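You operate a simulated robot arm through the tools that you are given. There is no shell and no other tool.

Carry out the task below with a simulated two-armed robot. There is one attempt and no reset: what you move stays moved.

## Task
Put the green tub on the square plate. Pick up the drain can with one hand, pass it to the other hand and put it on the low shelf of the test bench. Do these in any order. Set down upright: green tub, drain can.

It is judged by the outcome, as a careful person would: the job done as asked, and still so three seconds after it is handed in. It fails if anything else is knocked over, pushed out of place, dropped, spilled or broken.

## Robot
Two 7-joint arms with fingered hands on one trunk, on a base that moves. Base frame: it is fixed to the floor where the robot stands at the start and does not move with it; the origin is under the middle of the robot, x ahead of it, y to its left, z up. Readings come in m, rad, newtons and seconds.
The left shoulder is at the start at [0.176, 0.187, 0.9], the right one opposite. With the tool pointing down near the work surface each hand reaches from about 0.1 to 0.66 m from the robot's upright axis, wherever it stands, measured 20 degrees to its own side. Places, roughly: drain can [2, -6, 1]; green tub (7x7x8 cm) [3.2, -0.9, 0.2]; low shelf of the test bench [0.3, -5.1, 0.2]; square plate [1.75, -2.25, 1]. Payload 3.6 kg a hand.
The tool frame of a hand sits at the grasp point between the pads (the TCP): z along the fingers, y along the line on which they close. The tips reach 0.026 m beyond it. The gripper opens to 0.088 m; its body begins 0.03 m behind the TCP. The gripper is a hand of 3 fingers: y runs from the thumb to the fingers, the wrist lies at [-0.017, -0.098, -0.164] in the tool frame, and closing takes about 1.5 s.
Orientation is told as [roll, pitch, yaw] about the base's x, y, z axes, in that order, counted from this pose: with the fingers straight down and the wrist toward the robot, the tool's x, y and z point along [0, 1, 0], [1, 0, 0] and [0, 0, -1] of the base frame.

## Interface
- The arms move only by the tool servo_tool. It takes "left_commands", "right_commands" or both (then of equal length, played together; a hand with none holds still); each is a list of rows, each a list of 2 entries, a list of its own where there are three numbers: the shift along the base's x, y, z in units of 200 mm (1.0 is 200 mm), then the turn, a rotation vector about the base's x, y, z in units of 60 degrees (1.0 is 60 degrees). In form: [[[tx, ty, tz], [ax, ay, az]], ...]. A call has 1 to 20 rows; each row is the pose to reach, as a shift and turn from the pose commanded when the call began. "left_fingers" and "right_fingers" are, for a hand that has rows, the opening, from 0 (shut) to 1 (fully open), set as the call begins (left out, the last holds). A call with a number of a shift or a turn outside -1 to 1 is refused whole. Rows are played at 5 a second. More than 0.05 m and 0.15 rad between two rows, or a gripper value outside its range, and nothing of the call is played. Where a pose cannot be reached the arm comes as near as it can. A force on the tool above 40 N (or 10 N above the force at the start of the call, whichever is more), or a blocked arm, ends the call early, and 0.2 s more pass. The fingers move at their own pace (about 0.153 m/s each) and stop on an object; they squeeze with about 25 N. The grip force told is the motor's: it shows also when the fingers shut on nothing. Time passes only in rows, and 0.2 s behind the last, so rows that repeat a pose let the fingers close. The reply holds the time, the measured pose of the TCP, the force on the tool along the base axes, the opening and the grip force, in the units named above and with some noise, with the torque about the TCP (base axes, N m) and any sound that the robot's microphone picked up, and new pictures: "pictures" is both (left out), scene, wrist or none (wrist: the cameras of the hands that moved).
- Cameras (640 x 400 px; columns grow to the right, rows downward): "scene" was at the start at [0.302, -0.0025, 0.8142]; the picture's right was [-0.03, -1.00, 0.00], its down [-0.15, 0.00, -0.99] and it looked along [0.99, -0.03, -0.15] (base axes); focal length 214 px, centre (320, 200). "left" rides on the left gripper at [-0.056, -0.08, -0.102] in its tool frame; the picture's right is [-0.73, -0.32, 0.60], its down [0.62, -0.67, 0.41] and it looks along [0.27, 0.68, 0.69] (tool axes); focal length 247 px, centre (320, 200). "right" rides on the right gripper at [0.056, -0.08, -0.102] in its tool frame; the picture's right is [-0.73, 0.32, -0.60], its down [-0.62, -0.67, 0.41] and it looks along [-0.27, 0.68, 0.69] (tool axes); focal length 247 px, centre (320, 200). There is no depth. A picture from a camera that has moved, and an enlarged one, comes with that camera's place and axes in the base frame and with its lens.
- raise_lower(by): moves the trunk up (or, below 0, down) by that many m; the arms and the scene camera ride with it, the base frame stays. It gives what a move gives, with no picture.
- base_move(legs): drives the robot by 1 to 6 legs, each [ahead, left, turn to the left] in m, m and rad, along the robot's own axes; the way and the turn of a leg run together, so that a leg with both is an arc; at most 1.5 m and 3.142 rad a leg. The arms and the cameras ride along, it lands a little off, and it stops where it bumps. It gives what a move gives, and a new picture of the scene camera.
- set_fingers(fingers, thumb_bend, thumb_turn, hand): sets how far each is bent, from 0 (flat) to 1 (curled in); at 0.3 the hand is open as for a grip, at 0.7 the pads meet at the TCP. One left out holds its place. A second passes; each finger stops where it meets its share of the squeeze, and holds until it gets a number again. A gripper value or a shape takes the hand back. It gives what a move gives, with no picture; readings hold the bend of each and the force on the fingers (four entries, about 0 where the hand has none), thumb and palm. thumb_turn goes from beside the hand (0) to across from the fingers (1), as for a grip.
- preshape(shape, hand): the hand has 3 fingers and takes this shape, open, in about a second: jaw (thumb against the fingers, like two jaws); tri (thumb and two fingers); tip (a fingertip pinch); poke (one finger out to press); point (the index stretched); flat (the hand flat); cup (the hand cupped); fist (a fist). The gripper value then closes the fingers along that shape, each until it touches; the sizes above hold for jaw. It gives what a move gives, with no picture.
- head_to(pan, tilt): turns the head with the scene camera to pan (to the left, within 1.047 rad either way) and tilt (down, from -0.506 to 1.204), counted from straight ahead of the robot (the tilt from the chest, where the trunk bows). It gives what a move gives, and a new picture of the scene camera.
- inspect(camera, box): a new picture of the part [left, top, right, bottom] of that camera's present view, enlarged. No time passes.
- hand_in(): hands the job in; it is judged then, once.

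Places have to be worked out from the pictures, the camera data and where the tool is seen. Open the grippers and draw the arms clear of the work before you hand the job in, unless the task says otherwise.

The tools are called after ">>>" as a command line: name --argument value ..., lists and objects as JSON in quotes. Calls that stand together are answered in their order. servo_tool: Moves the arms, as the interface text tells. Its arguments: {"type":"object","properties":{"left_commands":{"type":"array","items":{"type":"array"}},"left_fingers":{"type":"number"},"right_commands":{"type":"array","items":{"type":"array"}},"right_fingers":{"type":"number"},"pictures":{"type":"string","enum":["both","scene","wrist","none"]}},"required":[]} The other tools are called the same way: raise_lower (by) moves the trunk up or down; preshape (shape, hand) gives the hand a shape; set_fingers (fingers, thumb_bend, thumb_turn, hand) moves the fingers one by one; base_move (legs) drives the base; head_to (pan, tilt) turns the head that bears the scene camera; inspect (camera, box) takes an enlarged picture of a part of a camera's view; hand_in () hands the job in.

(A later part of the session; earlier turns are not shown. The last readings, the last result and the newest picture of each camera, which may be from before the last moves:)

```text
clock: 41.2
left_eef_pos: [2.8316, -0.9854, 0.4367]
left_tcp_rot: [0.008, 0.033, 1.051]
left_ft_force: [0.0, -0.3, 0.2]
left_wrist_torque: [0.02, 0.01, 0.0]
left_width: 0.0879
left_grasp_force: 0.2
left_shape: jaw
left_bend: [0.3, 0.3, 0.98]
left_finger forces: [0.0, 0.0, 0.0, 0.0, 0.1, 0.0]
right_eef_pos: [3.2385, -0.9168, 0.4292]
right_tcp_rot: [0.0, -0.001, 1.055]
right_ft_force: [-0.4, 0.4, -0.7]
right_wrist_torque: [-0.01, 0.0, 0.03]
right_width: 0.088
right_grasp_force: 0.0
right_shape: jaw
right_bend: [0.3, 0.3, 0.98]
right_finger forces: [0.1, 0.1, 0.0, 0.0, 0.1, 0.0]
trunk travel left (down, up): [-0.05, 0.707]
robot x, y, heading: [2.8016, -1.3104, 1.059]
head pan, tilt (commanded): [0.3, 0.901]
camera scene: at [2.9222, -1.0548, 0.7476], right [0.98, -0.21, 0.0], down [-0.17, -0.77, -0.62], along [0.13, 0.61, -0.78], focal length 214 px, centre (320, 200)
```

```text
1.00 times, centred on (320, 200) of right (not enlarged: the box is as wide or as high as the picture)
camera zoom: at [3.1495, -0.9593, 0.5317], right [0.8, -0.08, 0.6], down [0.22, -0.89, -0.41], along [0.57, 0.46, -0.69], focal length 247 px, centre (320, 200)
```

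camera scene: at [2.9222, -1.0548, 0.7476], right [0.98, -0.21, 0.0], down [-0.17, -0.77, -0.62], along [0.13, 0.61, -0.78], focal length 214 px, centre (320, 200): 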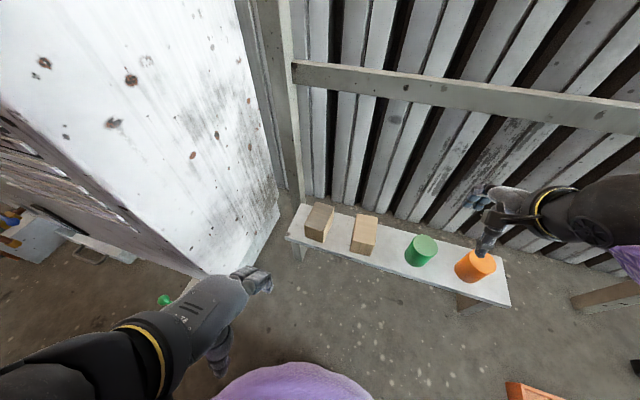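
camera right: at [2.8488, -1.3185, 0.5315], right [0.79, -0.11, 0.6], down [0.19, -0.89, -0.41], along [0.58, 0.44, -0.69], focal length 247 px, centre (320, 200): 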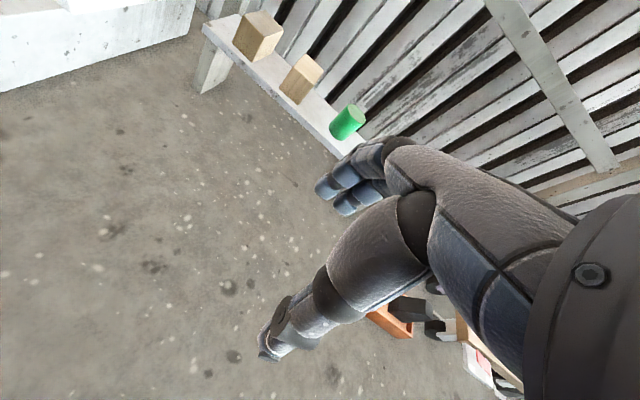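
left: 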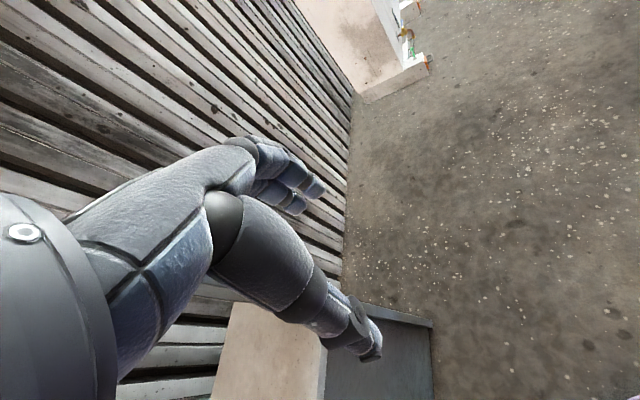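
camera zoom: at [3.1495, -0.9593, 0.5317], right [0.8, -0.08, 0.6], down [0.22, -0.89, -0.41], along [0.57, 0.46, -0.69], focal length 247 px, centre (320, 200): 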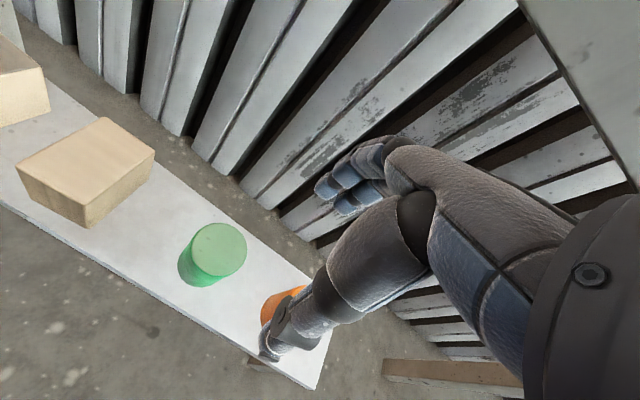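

The wrist view puts the tub top at (3.2266, -0.876), the head view at (3.224, -0.864). I move the right hand over it and down to z≈0.33, fingertips still above the tub, then check.

>>> servo_tool --right_commands '[[[-0.035, 0.11, -0.1], [0, 0, 0]], [[-0.067, 0.225, -0.2], [0, 0, 0]], [[-0.067, 0.225, -0.35], [0, 0, 0]], [[-0.067, 0.225, -0.5], [0, 0, 0]]]' --right_fingers 1.0 --pictures "both"

```text
clock: 42.2
left_eef_pos: [2.832, -0.9848, 0.4369]
left_tcp_rot: [0.008, 0.032, 1.052]
left_ft_force: [-0.2, 0.8, -0.8]
left_wrist_torque: [-0.02, -0.04, 0.0]
left_width: 0.0878
left_grasp_force: 0.0
left_shape: jaw
left_bend: [0.3, 0.3, 0.98]
left_finger forces: [0.1, 0.0, 0.1, 0.0, 0.0, 0.0]
right_eef_pos: [3.2263, -0.8709, 0.3278]
right_tcp_rot: [-0.001, 0.0, 1.057]
right_ft_force: [-0.1, -0.3, 0.3]
right_wrist_torque: [0.0, 0.02, 0.03]
right_width: 0.0878
right_grasp_force: 0.0
right_shape: jaw
right_bend: [0.3, 0.3, 0.98]
right_finger forces: [0.0, 0.0, 0.1, 0.0, 0.0, 0.0]
trunk travel left (down, up): [-0.05, 0.707]
robot x, y, heading: [2.8051, -1.3125, 1.054]
head pan, tilt (commanded): [0.3, 0.901]
camera scene: at [2.9222, -1.0547, 0.7476], right [0.98, -0.21, 0.0], down [-0.17, -0.77, -0.62], along [0.13, 0.61, -0.78], focal length 214 px, centre (320, 200)
camera right: at [3.1367, -0.9137, 0.431], right [0.8, -0.08, 0.6], down [0.22, -0.89, -0.41], along [0.57, 0.46, -0.69], focal length 247 px, centre (320, 200)
```

scene: 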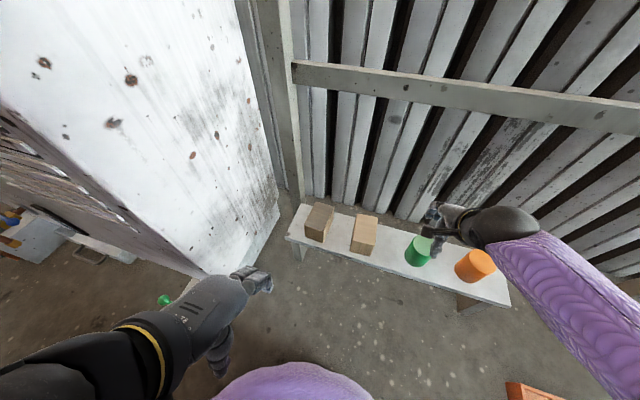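
right: 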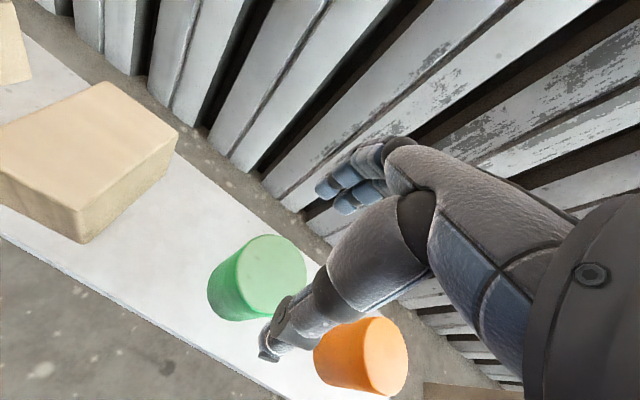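

Projecting the TCP, it lies nearly over the tub top's centre; the wrist view says the tub may be ~5 mm nearer the thumb. I zoom both cameras to verify finger clearance.

>>> inspect --camera "scene" --box '[380, 190, 500, 290]'

>>> inspect --camera "right" --box '[180, 130, 420, 380]'

```text
4.00 times, centred on (440, 240) of scene
camera zoom: at [2.9222, -1.0547, 0.7476], right [0.98, -0.21, 0.0], down [-0.17, -0.77, -0.62], along [0.13, 0.61, -0.78], focal length 858 px, centre (-160, 40)
```

zoom: 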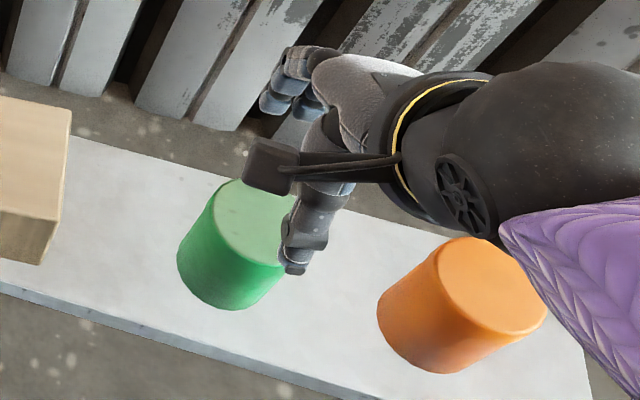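

```text
1.60 times, centred on (300, 255) of right
camera zoom: at [3.1367, -0.9137, 0.431], right [0.8, -0.08, 0.6], down [0.22, -0.89, -0.41], along [0.57, 0.46, -0.69], focal length 395 px, centre (352, 112)
```

zoom: 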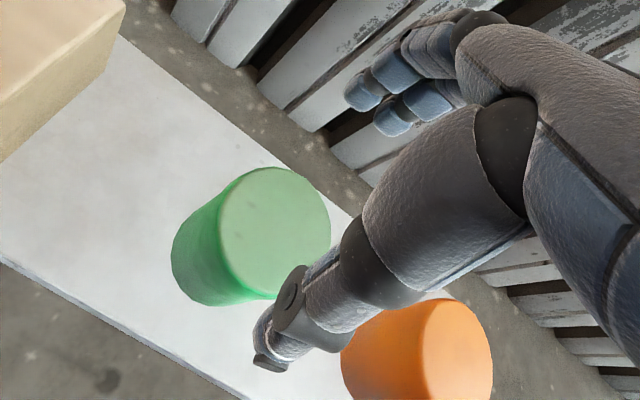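

Both views agree on (3.225, -0.873), within 3 mm of the TCP. I descend 9 cm to z≈0.238 with small corrections; contact would stop the move.

>>> servo_tool --right_commands '[[[-0.005, -0.01, -0.1], [0, 0, 0]], [[-0.005, -0.01, -0.2], [0, 0, 0]], [[-0.005, -0.01, -0.3], [0, 0, 0]], [[-0.005, -0.01, -0.38], [0, 0, 0]], [[-0.005, -0.01, -0.45], [0, 0, 0]]]' --pictures "both"

```text
clock: 43.4
left_eef_pos: [2.8324, -0.9838, 0.4371]
left_tcp_rot: [0.007, 0.034, 1.05]
left_ft_force: [-0.6, 0.0, -0.3]
left_wrist_torque: [0.0, 0.02, -0.04]
left_width: 0.0877
left_grasp_force: 0.1
left_shape: jaw
left_bend: [0.3, 0.3, 0.98]
left_finger forces: [0.0, 0.0, 0.0, 0.0, 0.1, 0.1]
right_eef_pos: [3.2229, -0.8731, 0.238]
right_tcp_rot: [0.0, 0.0, 1.054]
right_ft_force: [0.9, 0.4, -0.3]
right_wrist_torque: [-0.05, -0.01, 0.02]
right_width: 0.0878
right_grasp_force: 0.2
right_shape: jaw
right_bend: [0.3, 0.3, 0.98]
right_finger forces: [0.1, 0.1, 0.0, 0.1, 0.0, 0.0]
trunk travel left (down, up): [-0.05, 0.707]
robot x, y, heading: [2.8028, -1.3118, 1.055]
head pan, tilt (commanded): [0.3, 0.901]
camera scene: at [2.9222, -1.0547, 0.7476], right [0.98, -0.21, 0.0], down [-0.17, -0.77, -0.62], along [0.13, 0.61, -0.78], focal length 214 px, centre (320, 200)
camera right: at [3.1345, -0.9159, 0.3413], right [0.8, -0.08, 0.6], down [0.22, -0.89, -0.41], along [0.56, 0.46, -0.69], focal length 247 px, centre (320, 200)
```

scene: 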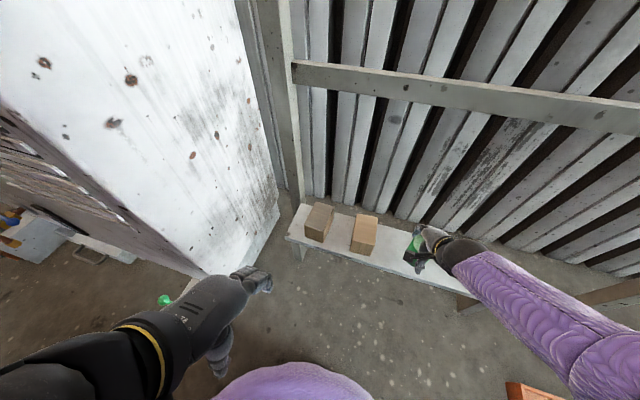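
right: 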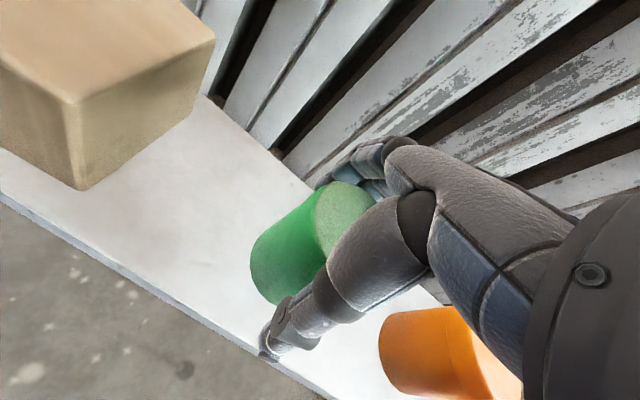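

No contact, and the tub sits between thumb and fingers. I close the right hand while holding still.

>>> servo_tool --right_commands '[[[0, 0, 0], [0, 0, 0]], [[0, 0, 0], [0, 0, 0]], [[0, 0, 0], [0, 0, 0]], [[0, 0, 0], [0, 0, 0]], [[0, 0, 0], [0, 0, 0]], [[0, 0, 0], [0, 0, 0]], [[0, 0, 0], [0, 0, 0]], [[0, 0, 0], [0, 0, 0]]]' --right_fingers 0.0 --pictures "both"

```text
clock: 45.2
left_eef_pos: [2.831, -0.9835, 0.4381]
left_tcp_rot: [0.007, 0.033, 1.051]
left_ft_force: [0.0, 0.8, 0.1]
left_wrist_torque: [-0.01, -0.02, 0.02]
left_width: 0.088
left_grasp_force: 0.1
left_shape: jaw
left_bend: [0.3, 0.3, 0.98]
left_finger forces: [0.0, 0.0, 0.0, 0.0, 0.0, 0.0]
right_eef_pos: [3.2235, -0.8737, 0.2393]
right_tcp_rot: [0.001, 0.001, 1.057]
right_ft_force: [0.6, 3.1, 6.7]
right_wrist_torque: [0.24, -0.2, 0.07]
right_width: 0.0465
right_grasp_force: 25.3
right_shape: jaw
right_bend: [0.49, 0.53, 0.97]
right_finger forces: [3.2, 31.1, 0.0, 0.0, 32.2, 0.0]
trunk travel left (down, up): [-0.05, 0.707]
robot x, y, heading: [2.8001, -1.311, 1.053]
head pan, tilt (commanded): [0.3, 0.901]
camera scene: at [2.922, -1.0549, 0.7477], right [0.98, -0.21, 0.0], down [-0.17, -0.77, -0.62], along [0.13, 0.61, -0.78], focal length 214 px, centre (320, 200)
camera right: at [3.1347, -0.9157, 0.3418], right [0.8, -0.08, 0.6], down [0.22, -0.89, -0.41], along [0.57, 0.46, -0.69], focal length 247 px, centre (320, 200)
```

scene: 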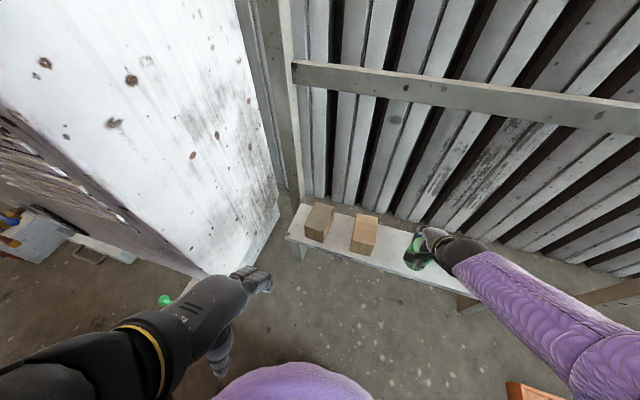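
right: 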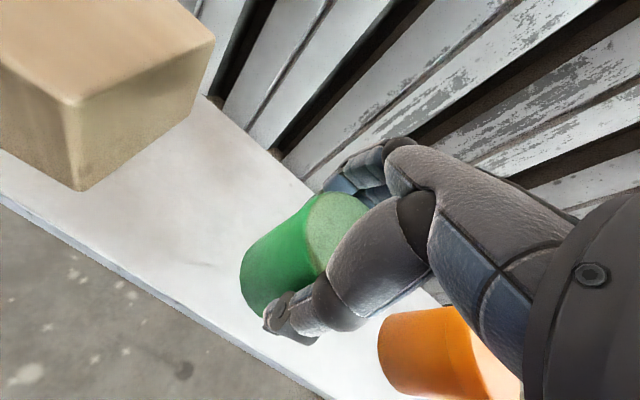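

The hand stopped on the tub at 0.0465 m with 25 N, narrower than the 7 cm tub, so it may be gripped off-centre. I zoom in to judge the grip.

>>> inspect --camera "right" --box '[200, 120, 440, 360]'

>>> inspect --camera "scene" --box '[380, 200, 480, 290]'

```text
1.67 times, centred on (320, 240) of right
camera zoom: at [3.1347, -0.9157, 0.3418], right [0.8, -0.08, 0.6], down [0.22, -0.89, -0.41], along [0.57, 0.46, -0.69], focal length 412 px, centre (320, 133)
```

zoom: 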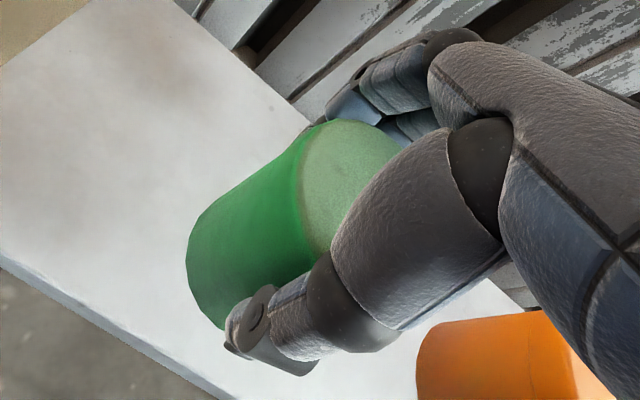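

```text
4.44 times, centred on (430, 245) of scene
camera zoom: at [2.922, -1.0549, 0.7477], right [0.98, -0.21, 0.0], down [-0.17, -0.77, -0.62], along [0.13, 0.61, -0.78], focal length 953 px, centre (-169, 0)
```

zoom: 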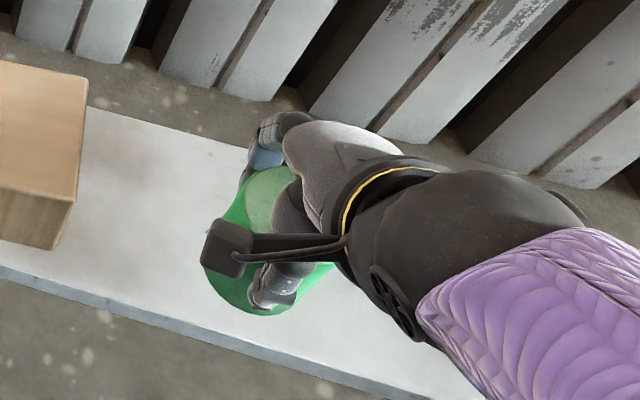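

The thumb and one finger carry ~31 N each; the tub looks roughly centred. I lift 3 cm slowly and check that it comes along without tilting.

>>> servo_tool --right_commands '[[[0, 0, 0.03], [0, 0, 0]], [[0, 0, 0.06], [0, 0, 0]], [[0, 0, 0.1], [0, 0, 0]], [[0, 0, 0.15], [0, 0, 0]], [[0, 0, 0.15], [0, 0, 0]]]' --pictures "both"

>>> inspect --camera "right" --box '[200, 120, 440, 360]'

```text
clock: 46.4
left_eef_pos: [2.8311, -0.9838, 0.4364]
left_tcp_rot: [0.008, 0.034, 1.051]
left_ft_force: [0.0, -0.6, -0.2]
left_wrist_torque: [0.01, -0.01, 0.01]
left_width: 0.0879
left_grasp_force: 0.1
left_shape: jaw
left_bend: [0.3, 0.3, 0.98]
left_finger forces: [0.0, 0.1, 0.1, 0.0, 0.1, 0.1]
right_eef_pos: [3.2242, -0.8757, 0.2676]
right_tcp_rot: [-0.002, 0.001, 1.055]
right_ft_force: [0.1, 0.0, -2.0]
right_wrist_torque: [-0.01, 0.0, 0.0]
right_width: 0.0467
right_grasp_force: 25.1
right_shape: jaw
right_bend: [0.49, 0.53, 0.97]
right_finger forces: [3.3, 27.2, 0.1, 0.0, 30.7, 0.0]
trunk travel left (down, up): [-0.05, 0.707]
robot x, y, heading: [2.8034, -1.312, 1.052]
head pan, tilt (commanded): [0.3, 0.901]
camera scene: at [2.9222, -1.0546, 0.7475], right [0.98, -0.21, 0.0], down [-0.17, -0.77, -0.62], along [0.13, 0.61, -0.78], focal length 214 px, centre (320, 200)
camera right: at [3.1345, -0.9164, 0.371], right [0.8, -0.08, 0.6], down [0.22, -0.89, -0.41], along [0.57, 0.46, -0.69], focal length 247 px, centre (320, 200)
```

scene: 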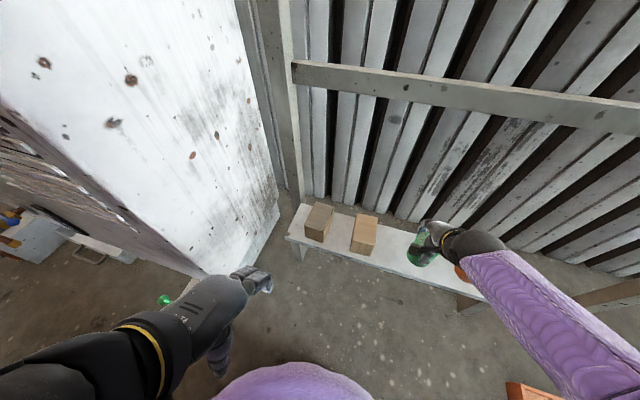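
right: 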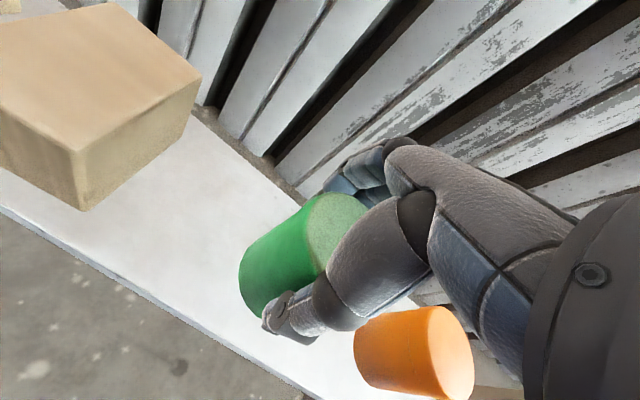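

```text
1.67 times, centred on (320, 240) of right
camera zoom: at [3.1345, -0.9164, 0.371], right [0.8, -0.08, 0.6], down [0.22, -0.89, -0.41], along [0.57, 0.46, -0.69], focal length 412 px, centre (320, 133)
```

zoom: 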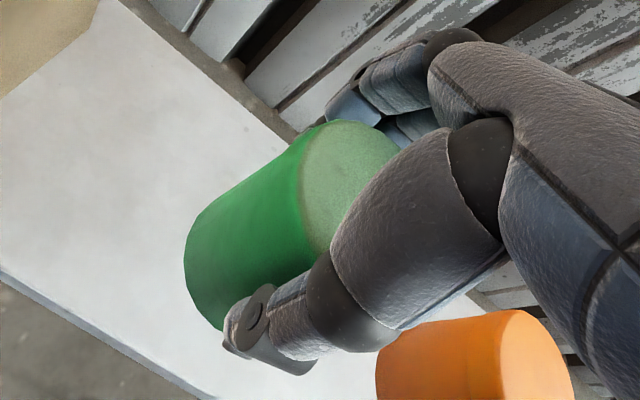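

The tub is held firmly and upright (view in hand unchanged, ~2 N weight, no torque). I lift it to z≈0.45.

>>> servo_tool --right_commands '[[[0, 0, 0.2], [0, 0, 0]], [[0, 0, 0.4], [0, 0, 0]], [[0, 0, 0.6], [0, 0, 0]], [[0, 0, 0.8], [0, 0, 0]], [[0, 0, 0.9], [0, 0, 0]]]' --pictures "wrist"

>>> base_move --legs '[[-0.43, 0, 0]]'

```text
clock: 47.6
left_eef_pos: [2.8314, -0.9849, 0.437]
left_tcp_rot: [0.006, 0.033, 1.049]
left_ft_force: [0.0, -0.1, -0.7]
left_wrist_torque: [0.02, -0.02, 0.01]
left_width: 0.088
left_grasp_force: 0.1
left_shape: jaw
left_bend: [0.3, 0.3, 0.98]
left_finger forces: [0.1, 0.0, 0.0, 0.1, 0.0, 0.0]
right_eef_pos: [3.2257, -0.8739, 0.4473]
right_tcp_rot: [0.001, 0.003, 1.056]
right_ft_force: [-0.2, -0.2, -1.9]
right_wrist_torque: [-0.02, 0.01, 0.0]
right_width: 0.0468
right_grasp_force: 25.1
right_shape: jaw
right_bend: [0.49, 0.53, 0.97]
right_finger forces: [3.4, 26.9, 0.1, 0.0, 30.5, 0.0]
trunk travel left (down, up): [-0.05, 0.707]
robot x, y, heading: [2.8042, -1.3103, 1.059]
head pan, tilt (commanded): [0.3, 0.901]
camera right: at [3.1363, -0.9161, 0.5502], right [0.8, -0.08, 0.6], down [0.21, -0.89, -0.41], along [0.56, 0.45, -0.69], focal length 247 px, centre (320, 200)
```

right: 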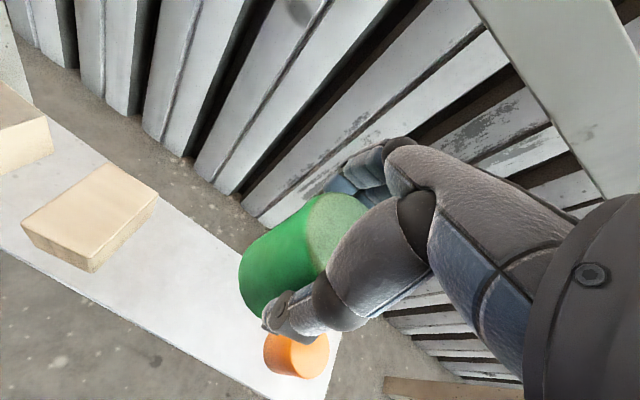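

```text
clock: 50.3
left_eef_pos: [2.6191, -1.3625, 0.4371]
left_tcp_rot: [0.005, 0.032, 1.052]
left_ft_force: [-0.4, -0.2, 0.3]
left_wrist_torque: [-0.01, -0.02, -0.01]
left_width: 0.0878
left_grasp_force: 0.0
left_shape: jaw
left_bend: [0.3, 0.3, 0.98]
left_finger forces: [0.0, 0.0, 0.0, 0.0, 0.0, 0.0]
right_eef_pos: [3.0117, -1.2509, 0.4454]
right_tcp_rot: [0.0, 0.0, 1.059]
right_ft_force: [1.5, 0.5, -1.8]
right_wrist_torque: [-0.01, 0.03, -0.02]
right_width: 0.0468
right_grasp_force: 24.8
right_shape: jaw
right_bend: [0.49, 0.53, 0.97]
right_finger forces: [3.4, 27.0, 0.1, 0.1, 30.6, 0.0]
trunk travel left (down, up): [-0.05, 0.707]
robot x, y, heading: [2.5887, -1.6841, 1.062]
head pan, tilt (commanded): [0.3, 0.901]
camera scene: at [2.7088, -1.4322, 0.7475], right [0.98, -0.21, 0.0], down [-0.17, -0.77, -0.62], along [0.13, 0.61, -0.78], focal length 214 px, centre (320, 200)
```

scene: 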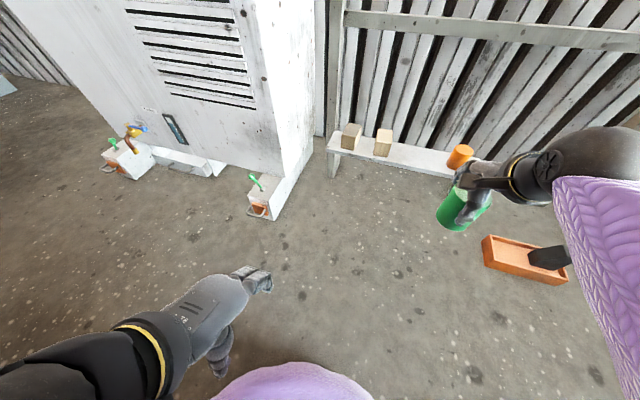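

I'm back in mid-aisle holding the tub. I raise the trunk 0.62 m to see over the bench top, then turn left to face back along the aisle with the bench on my left.

>>> raise_lower --by 0.62

>>> base_move --legs '[[0, 0, 1.53]]'

>>> head_to --pan 0.7 --tilt 0.6

```text
refused: 0.62 is not a number from -0.4 to 0.4
```

```text
clock: 54.4
left_eef_pos: [2.2654, -1.649, 0.4373]
left_tcp_rot: [0.006, 0.034, 2.59]
left_ft_force: [-1.4, -0.4, -0.2]
left_wrist_torque: [-0.02, -0.01, -0.02]
left_width: 0.0878
left_grasp_force: 0.1
left_shape: jaw
left_bend: [0.3, 0.3, 0.98]
left_finger forces: [0.0, 0.0, 0.0, 0.0, 0.1, 0.0]
right_eef_pos: [2.1655, -1.2506, 0.4475]
right_tcp_rot: [0.0, 0.0, 2.597]
right_ft_force: [0.2, 0.2, -1.6]
right_wrist_torque: [0.01, 0.0, 0.03]
right_width: 0.0468
right_grasp_force: 24.9
right_shape: jaw
right_bend: [0.49, 0.53, 0.97]
right_finger forces: [3.4, 26.4, 0.0, 0.0, 29.8, 0.1]
trunk travel left (down, up): [-0.05, 0.707]
robot x, y, heading: [2.5887, -1.6859, 2.598]
head pan, tilt (commanded): [0.3, 0.901]
camera scene: at [2.34, -1.5608, 0.7475], right [0.24, 0.97, 0.0], down [0.76, -0.19, -0.62], along [-0.6, 0.15, -0.78], focal length 214 px, centre (320, 200)
```

scene: 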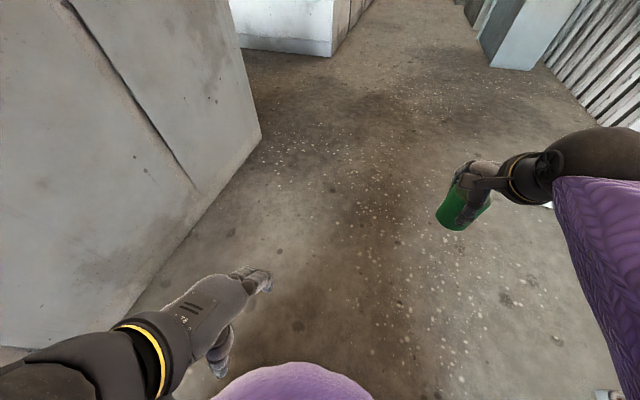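

```text
clock: 55.3
left_eef_pos: [2.2644, -1.6473, 0.4367]
left_tcp_rot: [0.007, 0.033, 2.589]
left_ft_force: [0.0, -0.2, -0.2]
left_wrist_torque: [0.01, 0.02, 0.0]
left_width: 0.088
left_grasp_force: 0.1
left_shape: jaw
left_bend: [0.3, 0.3, 0.98]
left_finger forces: [0.0, 0.1, 0.0, 0.0, 0.0, 0.1]
right_eef_pos: [2.1664, -1.2514, 0.4473]
right_tcp_rot: [0.0, 0.003, 2.596]
right_ft_force: [-0.7, -0.6, -2.4]
right_wrist_torque: [0.01, 0.01, 0.02]
right_width: 0.0469
right_grasp_force: 24.8
right_shape: jaw
right_bend: [0.49, 0.53, 0.97]
right_finger forces: [3.5, 26.4, 0.0, 0.0, 29.8, 0.0]
trunk travel left (down, up): [-0.05, 0.707]
robot x, y, heading: [2.5875, -1.6859, 2.598]
head pan, tilt (commanded): [0.7, 0.6]
camera scene: at [2.3258, -1.5927, 0.7722], right [-0.15, 0.99, 0.0], down [0.56, 0.09, -0.82], along [-0.81, -0.13, -0.57], focal length 214 px, centre (320, 200)
```

scene: 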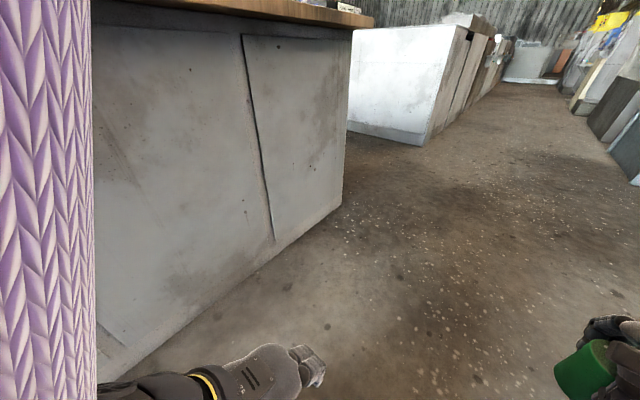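

The left elbow might catch under the bench overhang when rising, so I shift 0.12 m away from the bench first, then raise the trunk in two steps.

>>> base_move --legs '[[0, -0.12, 0]]'

>>> raise_lower --by 0.4

>>> raise_lower --by 0.25

>>> head_to --pan 0.9 --tilt 0.6

```text
clock: 56.5
left_eef_pos: [2.3269, -1.5445, 0.437]
left_tcp_rot: [0.007, 0.033, 2.59]
left_ft_force: [0.5, -0.5, 0.1]
left_wrist_torque: [0.01, -0.02, 0.03]
left_width: 0.088
left_grasp_force: 0.0
left_shape: jaw
left_bend: [0.3, 0.3, 0.98]
left_finger forces: [0.1, 0.0, 0.0, 0.1, 0.0, 0.0]
right_eef_pos: [2.2304, -1.1466, 0.4471]
right_tcp_rot: [0.0, 0.002, 2.593]
right_ft_force: [0.0, -0.8, -2.7]
right_wrist_torque: [-0.01, -0.05, -0.02]
right_width: 0.0466
right_grasp_force: 25.1
right_shape: jaw
right_bend: [0.49, 0.53, 0.97]
right_finger forces: [3.5, 26.4, 0.0, 0.0, 29.8, 0.0]
trunk travel left (down, up): [-0.05, 0.707]
robot x, y, heading: [2.6497, -1.5858, 2.593]
head pan, tilt (commanded): [0.7, 0.6]
camera scene: at [2.389, -1.4887, 0.7723], right [-0.15, 0.99, 0.0], down [0.56, 0.09, -0.82], along [-0.82, -0.13, -0.57], focal length 214 px, centre (320, 200)
```

scene: 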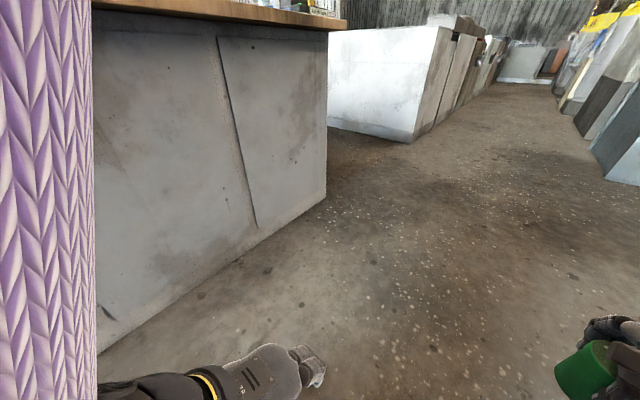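

```text
clock: 60.4
left_eef_pos: [2.3281, -1.5424, 0.8372]
left_tcp_rot: [0.007, 0.035, 2.588]
left_ft_force: [-0.9, -0.3, -1.1]
left_wrist_torque: [0.0, 0.01, -0.02]
left_width: 0.0879
left_grasp_force: 0.0
left_shape: jaw
left_bend: [0.3, 0.3, 0.98]
left_finger forces: [0.0, 0.1, 0.0, 0.0, 0.0, 0.0]
right_eef_pos: [2.2291, -1.1464, 0.8477]
right_tcp_rot: [0.0, 0.003, 2.595]
right_ft_force: [-1.0, 0.3, -1.9]
right_wrist_torque: [0.02, -0.01, -0.01]
right_width: 0.0465
right_grasp_force: 25.0
right_shape: jaw
right_bend: [0.49, 0.53, 0.97]
right_finger forces: [3.4, 26.3, 0.0, 0.0, 29.7, 0.1]
trunk travel left (down, up): [-0.45, 0.307]
robot x, y, heading: [2.6515, -1.5821, 2.594]
head pan, tilt (commanded): [0.7, 0.6]
```

```text
clock: 62.9
left_eef_pos: [2.327, -1.5435, 1.0865]
left_tcp_rot: [0.008, 0.033, 2.591]
left_ft_force: [-0.4, 0.1, 0.5]
left_wrist_torque: [0.03, 0.04, 0.01]
left_width: 0.0879
left_grasp_force: 0.0
left_shape: jaw
left_bend: [0.3, 0.3, 0.98]
left_finger forces: [0.0, 0.0, 0.0, 0.0, 0.0, 0.0]
right_eef_pos: [2.2296, -1.1463, 1.0962]
right_tcp_rot: [0.0, 0.003, 2.595]
right_ft_force: [-0.3, 0.0, -1.6]
right_wrist_torque: [-0.01, 0.01, 0.01]
right_width: 0.0468
right_grasp_force: 25.3
right_shape: jaw
right_bend: [0.49, 0.53, 0.97]
right_finger forces: [3.6, 26.4, 0.0, 0.1, 29.7, 0.1]
trunk travel left (down, up): [-0.7, 0.057]
robot x, y, heading: [2.6537, -1.5842, 2.596]
head pan, tilt (commanded): [0.7, 0.6]
```

```text
clock: 63.7
left_eef_pos: [2.3274, -1.544, 1.0873]
left_tcp_rot: [0.005, 0.033, 2.589]
left_ft_force: [-0.6, 0.3, -0.5]
left_wrist_torque: [0.0, -0.01, 0.01]
left_width: 0.0879
left_grasp_force: 0.0
left_shape: jaw
left_bend: [0.3, 0.3, 0.98]
left_finger forces: [0.0, 0.1, 0.0, 0.1, 0.1, 0.0]
right_eef_pos: [2.2283, -1.1472, 1.0976]
right_tcp_rot: [-0.001, 0.001, 2.594]
right_ft_force: [0.4, 0.0, -0.8]
right_wrist_torque: [0.03, 0.0, 0.0]
right_width: 0.0467
right_grasp_force: 25.0
right_shape: jaw
right_bend: [0.49, 0.53, 0.97]
right_finger forces: [3.4, 26.4, 0.1, 0.1, 29.7, 0.0]
trunk travel left (down, up): [-0.7, 0.057]
robot x, y, heading: [2.6514, -1.5839, 2.594]
head pan, tilt (commanded): [0.901, 0.6]
camera scene: at [2.459, -1.5455, 1.4609], right [-0.35, 0.94, 0.0], down [0.53, 0.2, -0.82], along [-0.77, -0.29, -0.57], focal length 214 px, centre (320, 200)
```

scene: 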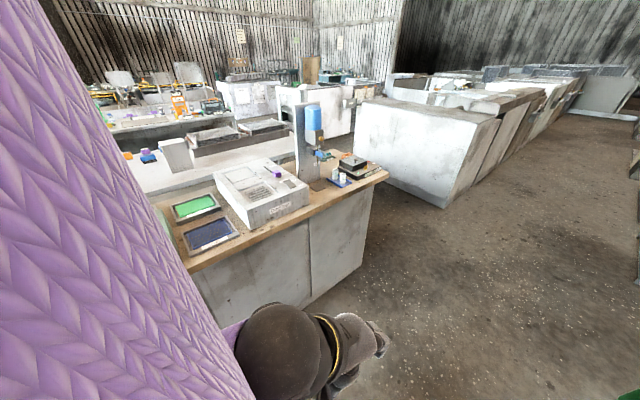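

From up here I see the bench top: two screens/trays, a white instrument, a press and some small items. I zoom around where the plate should project (~(232,170)).

>>> inspect --camera "scene" --box '[150, 80, 400, 240]'

>>> inspect --camera "scene" --box '[80, 50, 340, 200]'

```text
2.50 times, centred on (275, 160) of scene
camera zoom: at [2.459, -1.5455, 1.4609], right [-0.35, 0.94, 0.0], down [0.53, 0.2, -0.82], along [-0.77, -0.29, -0.57], focal length 536 px, centre (432, 300)
```

zoom: 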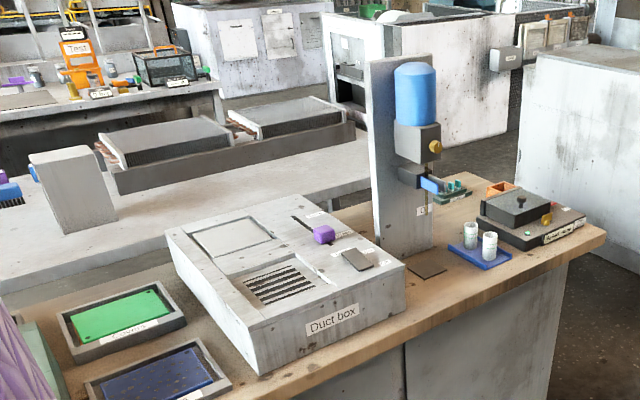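

```text
2.46 times, centred on (210, 125) of scene
camera zoom: at [2.459, -1.5455, 1.4609], right [-0.35, 0.94, 0.0], down [0.53, 0.2, -0.82], along [-0.77, -0.29, -0.57], focal length 528 px, centre (591, 385)
```

zoom: 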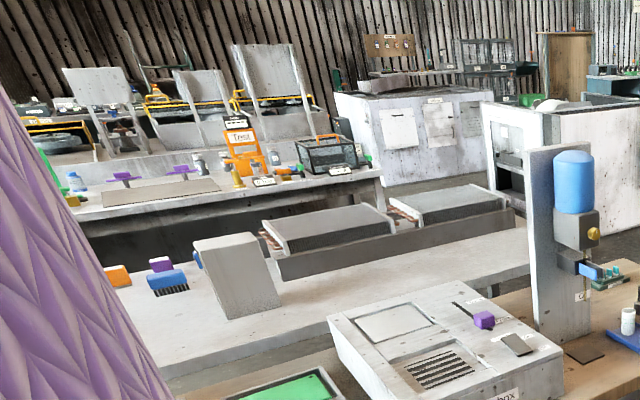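

The "Duct box" carries a square panel that projects to about (1.77, -2.19, 1.0), matching the square plate's rough place. I zoom in tighter on it.

>>> inspect --camera "scene" --box '[205, 150, 325, 240]'

>>> inspect --camera "scene" --box '[290, 130, 400, 210]'

```text
4.44 times, centred on (265, 195) of scene
camera zoom: at [2.459, -1.5455, 1.4609], right [-0.35, 0.94, 0.0], down [0.53, 0.2, -0.82], along [-0.77, -0.29, -0.57], focal length 953 px, centre (564, 222)
```

zoom: 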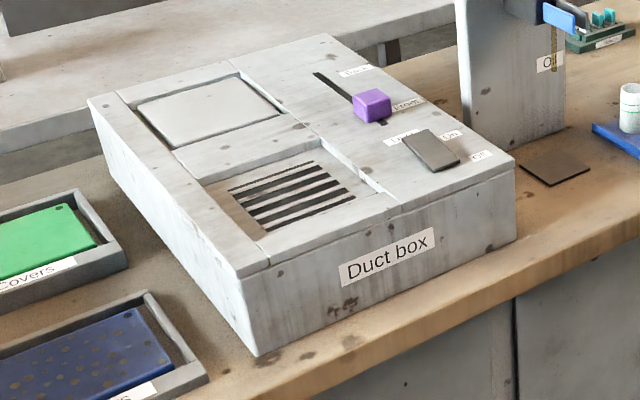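

```text
5.00 times, centred on (345, 170) of scene
camera zoom: at [2.459, -1.5455, 1.4609], right [-0.35, 0.94, 0.0], down [0.53, 0.2, -0.82], along [-0.77, -0.29, -0.57], focal length 1072 px, centre (195, 350)
```

zoom: 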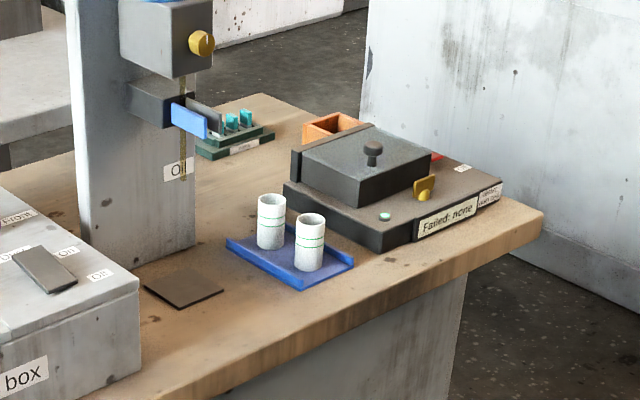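

The square plate is the ~12 cm panel on the Duct box: centre ≈(1.72, -2.24), z≈0.965. I raise the held tub 8 cm for clearance and turn left to face the bench, sliding along to line my right hand up with it.

>>> servo_tool --right_commands '[[[0, 0, 0.2], [0, 0, 0]], [[0, 0, 0.4], [0, 0, 0]]]' --pictures "none"

>>> head_to --pan 0.0 --tilt 0.8

>>> base_move --legs '[[0, 0, 1.571], [0, -0.28, 0]]'

```text
clock: 64.3
left_eef_pos: [2.3268, -1.5437, 1.0857]
left_tcp_rot: [0.006, 0.034, 2.59]
left_ft_force: [0.5, 0.2, -0.5]
left_wrist_torque: [0.0, -0.03, 0.02]
left_width: 0.0879
left_grasp_force: 0.0
left_shape: jaw
left_bend: [0.3, 0.3, 0.98]
left_finger forces: [0.1, 0.0, 0.0, 0.0, 0.0, 0.1]
right_eef_pos: [2.2289, -1.148, 1.1778]
right_tcp_rot: [-0.001, 0.002, 2.594]
right_ft_force: [0.6, 0.2, -1.7]
right_wrist_torque: [0.03, 0.04, 0.0]
right_width: 0.0469
right_grasp_force: 24.5
right_shape: jaw
right_bend: [0.49, 0.53, 0.97]
right_finger forces: [3.6, 26.5, 0.0, 0.0, 29.8, 0.0]
trunk travel left (down, up): [-0.7, 0.057]
robot x, y, heading: [2.6539, -1.5855, 2.596]
head pan, tilt (commanded): [0.901, 0.6]
```

```text
clock: 65.5
left_eef_pos: [2.3282, -1.5429, 1.0872]
left_tcp_rot: [0.007, 0.033, 2.591]
left_ft_force: [0.4, 0.0, 0.0]
left_wrist_torque: [-0.01, 0.0, -0.04]
left_width: 0.0882
left_grasp_force: 0.1
left_shape: jaw
left_bend: [0.3, 0.3, 0.98]
left_finger forces: [0.1, 0.0, 0.0, 0.0, 0.1, 0.0]
right_eef_pos: [2.2302, -1.147, 1.177]
right_tcp_rot: [0.0, 0.001, 2.592]
right_ft_force: [0.0, -0.1, -1.6]
right_wrist_torque: [0.02, 0.01, 0.0]
right_width: 0.0467
right_grasp_force: 24.7
right_shape: jaw
right_bend: [0.49, 0.53, 0.97]
right_finger forces: [3.6, 26.4, 0.1, 0.0, 29.7, 0.0]
trunk travel left (down, up): [-0.7, 0.057]
robot x, y, heading: [2.6509, -1.5845, 2.594]
head pan, tilt (commanded): [0.0, 0.799]
camera scene: at [2.473, -1.473, 1.444], right [0.52, 0.85, 0.0], down [0.61, -0.37, -0.7], along [-0.6, 0.36, -0.72], focal length 214 px, centre (320, 200)
```

scene: 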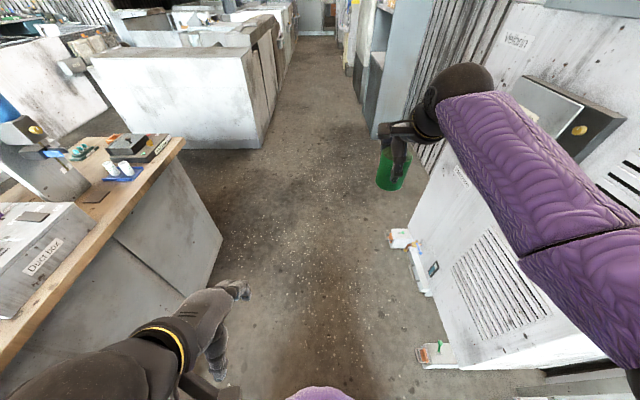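

```text
clock: 71.2
left_eef_pos: [2.3776, -1.7645, 1.0874]
left_tcp_rot: [0.007, 0.032, -2.123]
left_ft_force: [0.3, -0.2, -0.5]
left_wrist_torque: [0.02, 0.0, 0.0]
left_width: 0.0879
left_grasp_force: 0.1
left_shape: jaw
left_bend: [0.3, 0.3, 0.98]
left_finger forces: [0.1, 0.0, 0.0, 0.0, 0.0, 0.0]
right_eef_pos: [1.9823, -1.8624, 1.1785]
right_tcp_rot: [0.001, 0.002, -2.119]
right_ft_force: [0.0, 0.0, -2.3]
right_wrist_torque: [0.04, 0.01, -0.03]
right_width: 0.0467
right_grasp_force: 24.8
right_shape: jaw
right_bend: [0.49, 0.53, 0.97]
right_finger forces: [3.7, 26.0, 0.0, 0.1, 29.3, 0.1]
trunk travel left (down, up): [-0.7, 0.057]
robot x, y, heading: [2.4161, -1.4427, -2.119]
head pan, tilt (commanded): [0.0, 0.799]
camera scene: at [2.3088, -1.6205, 1.444], right [-0.85, 0.52, 0.0], down [0.37, 0.61, -0.7], along [-0.36, -0.59, -0.72], focal length 214 px, centre (320, 200)
```

scene: 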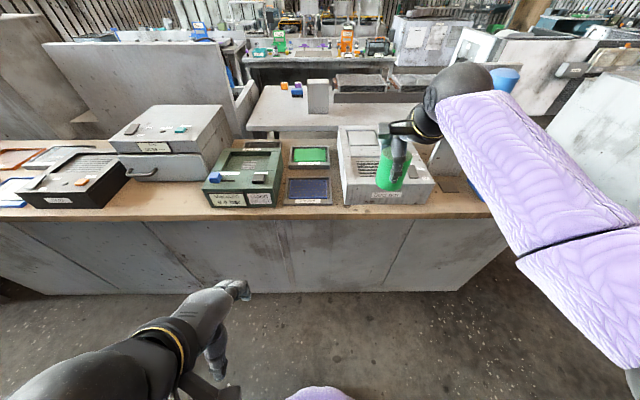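

Facing the bench now; the duct box with its plate is right in front of my right hand. I zoom in to refine the plate's position from this second viewpoint.

>>> inspect --camera "scene" --box '[320, 110, 460, 215]'

>>> inspect --camera "right" --box '[0, 0, 640, 400]'

```text
3.81 times, centred on (390, 162) of scene
camera zoom: at [2.3088, -1.6205, 1.444], right [-0.85, 0.52, 0.0], down [0.37, 0.61, -0.7], along [-0.36, -0.59, -0.72], focal length 817 px, centre (53, 343)
```

zoom: 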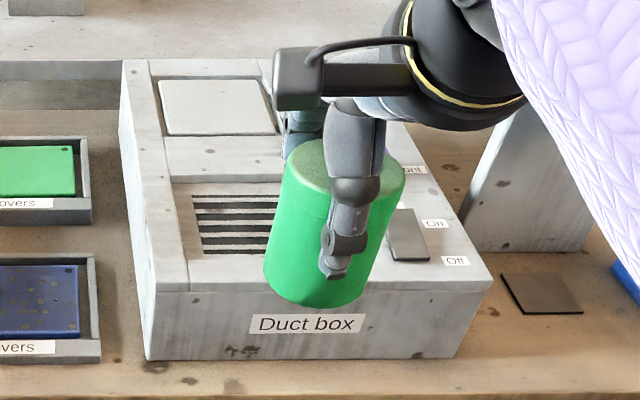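

```text
1.00 times, centred on (320, 200) of right (not enlarged: the box is as wide or as high as the picture)
camera zoom: at [2.0704, -1.8241, 1.2803], right [-0.79, 0.11, 0.6], down [-0.19, 0.89, -0.41], along [-0.58, -0.44, -0.69], focal length 247 px, centre (320, 200)
```

zoom: 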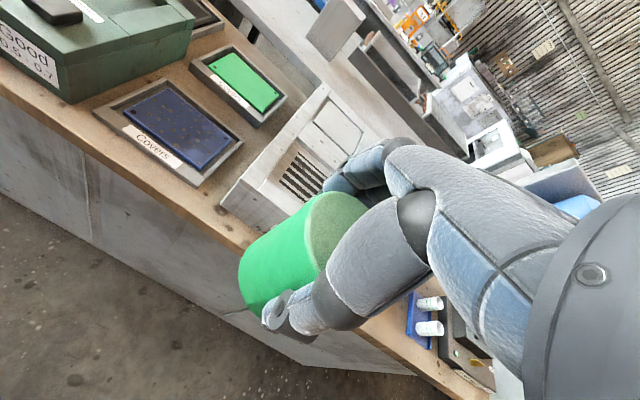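

Plate centre confirmed near (1.72, -2.24), box top z ≈0.95. I drive ahead 0.40 m with the tub riding at bottom z≈1.12, above everything on the bench here.

>>> base_move --legs '[[0.4, 0, 0]]'

>>> inspect --camera "right" --box '[0, 0, 640, 400]'

```text
clock: 73.7
left_eef_pos: [2.1674, -2.1123, 1.0868]
left_tcp_rot: [0.007, 0.032, -2.12]
left_ft_force: [-0.1, 1.1, 0.0]
left_wrist_torque: [0.02, 0.01, 0.05]
left_width: 0.0881
left_grasp_force: 0.1
left_shape: jaw
left_bend: [0.3, 0.3, 0.98]
left_finger forces: [0.0, 0.1, 0.1, 0.0, 0.1, 0.1]
right_eef_pos: [1.7728, -2.2107, 1.178]
right_tcp_rot: [0.0, 0.004, -2.114]
right_ft_force: [-0.9, -0.2, -1.5]
right_wrist_torque: [0.0, 0.01, 0.0]
right_width: 0.0466
right_grasp_force: 24.7
right_shape: jaw
right_bend: [0.49, 0.53, 0.97]
right_finger forces: [3.7, 25.8, 0.0, 0.0, 29.3, 0.0]
trunk travel left (down, up): [-0.7, 0.057]
robot x, y, heading: [2.207, -1.7847, -2.116]
head pan, tilt (commanded): [0.0, 0.799]
camera scene: at [2.0989, -1.968, 1.444], right [-0.86, 0.52, 0.0], down [0.37, 0.61, -0.7], along [-0.36, -0.6, -0.72], focal length 214 px, centre (320, 200)
```

scene: 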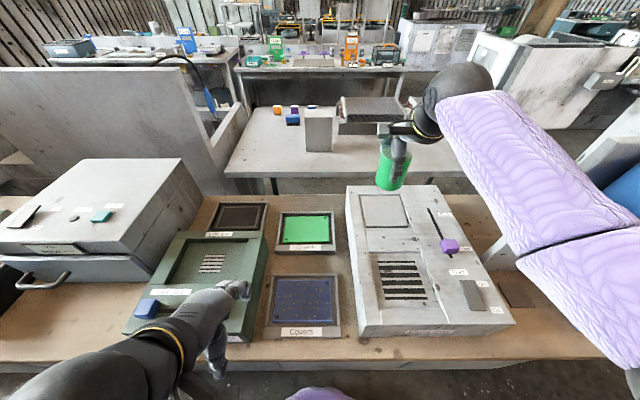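

```text
1.00 times, centred on (320, 200) of right (not enlarged: the box is as wide or as high as the picture)
camera zoom: at [1.8615, -2.1726, 1.2802], right [-0.79, 0.11, 0.6], down [-0.19, 0.89, -0.41], along [-0.58, -0.44, -0.69], focal length 247 px, centre (320, 200)
```

zoom: 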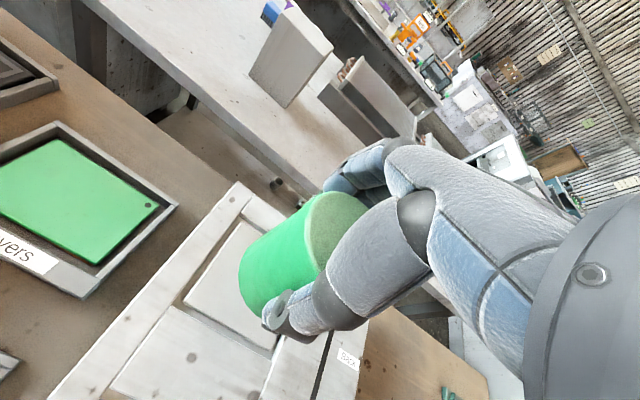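

Great view of the plate now. I zoom once more to pin its centre before moving the tub above it.

>>> inspect --camera "scene" --box '[335, 140, 495, 260]'

```text
3.33 times, centred on (415, 200) of scene
camera zoom: at [2.0989, -1.968, 1.444], right [-0.86, 0.52, 0.0], down [0.37, 0.61, -0.7], along [-0.36, -0.6, -0.72], focal length 715 px, centre (3, 200)
```

zoom: 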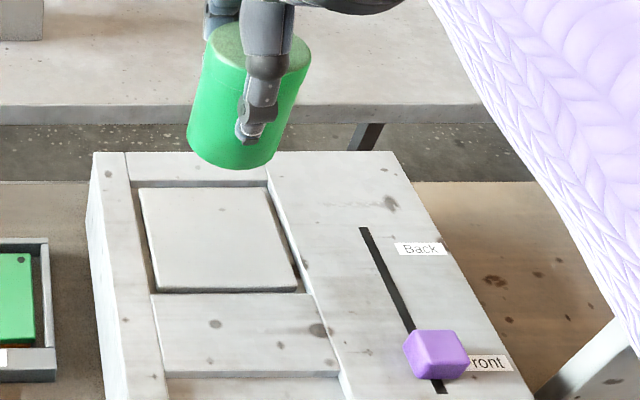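

Plate centre ≈(1.7195, -2.234), z≈0.96. I move the tub over it and lower to about 3–4 cm above.

>>> servo_tool --right_commands '[[[-0.14, -0.07, 0], [0, 0, 0]], [[-0.275, -0.14, 0], [0, 0, 0]], [[-0.275, -0.14, -0.2], [0, 0, 0]], [[-0.275, -0.14, -0.4], [0, 0, 0]], [[-0.275, -0.14, -0.58], [0, 0, 0]]]' --pictures "both"

>>> inspect --camera "scene" --box '[335, 140, 495, 260]'

```text
clock: 74.9
left_eef_pos: [2.1669, -2.1108, 1.0884]
left_tcp_rot: [0.007, 0.031, -2.117]
left_ft_force: [-0.7, -0.6, -0.1]
left_wrist_torque: [0.02, -0.01, -0.01]
left_width: 0.088
left_grasp_force: 0.1
left_shape: jaw
left_bend: [0.3, 0.3, 0.98]
left_finger forces: [0.1, 0.1, 0.1, 0.0, 0.0, 0.1]
right_eef_pos: [1.7221, -2.2294, 1.0796]
right_tcp_rot: [0.002, -0.001, -2.116]
right_ft_force: [0.3, 0.6, -1.9]
right_wrist_torque: [0.0, 0.0, 0.05]
right_width: 0.0462
right_grasp_force: 24.8
right_shape: jaw
right_bend: [0.49, 0.53, 0.97]
right_finger forces: [3.8, 25.8, 0.1, 0.1, 29.4, 0.1]
right hand out of reach, approached as far as the arm can: row 5
trunk travel left (down, up): [-0.7, 0.057]
robot x, y, heading: [2.2052, -1.7897, -2.119]
head pan, tilt (commanded): [0.0, 0.799]
camera scene: at [2.099, -1.9676, 1.4441], right [-0.86, 0.52, 0.0], down [0.37, 0.61, -0.7], along [-0.36, -0.6, -0.72], focal length 214 px, centre (320, 200)
camera right: at [1.8111, -2.1916, 1.1828], right [-0.79, 0.11, 0.6], down [-0.19, 0.89, -0.41], along [-0.58, -0.44, -0.69], focal length 247 px, centre (320, 200)
```

scene: 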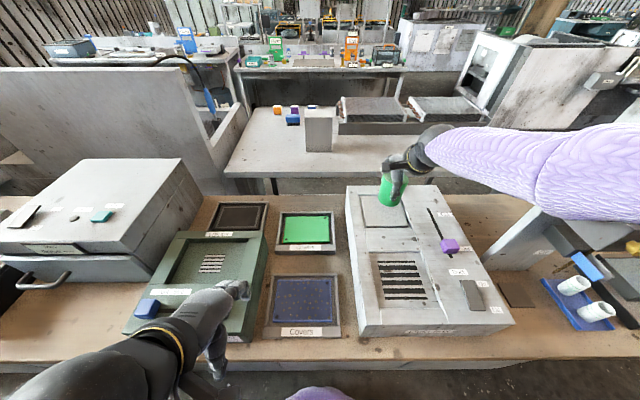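
right: 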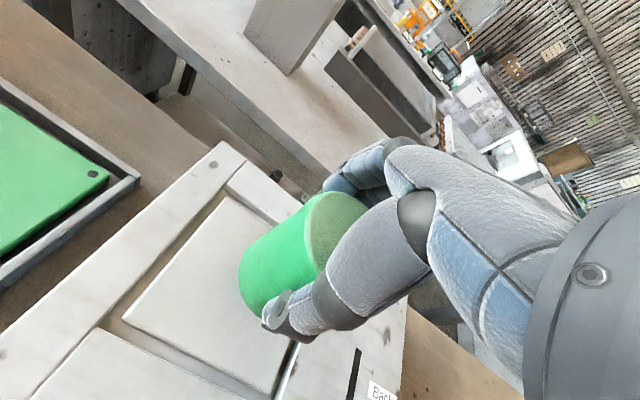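

```text
3.33 times, centred on (415, 200) of scene
camera zoom: at [2.099, -1.9676, 1.4441], right [-0.86, 0.52, 0.0], down [0.37, 0.61, -0.7], along [-0.36, -0.6, -0.72], focal length 715 px, centre (3, 200)
```

zoom: 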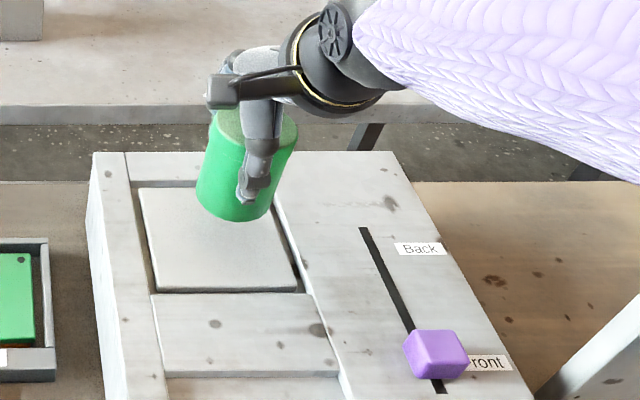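

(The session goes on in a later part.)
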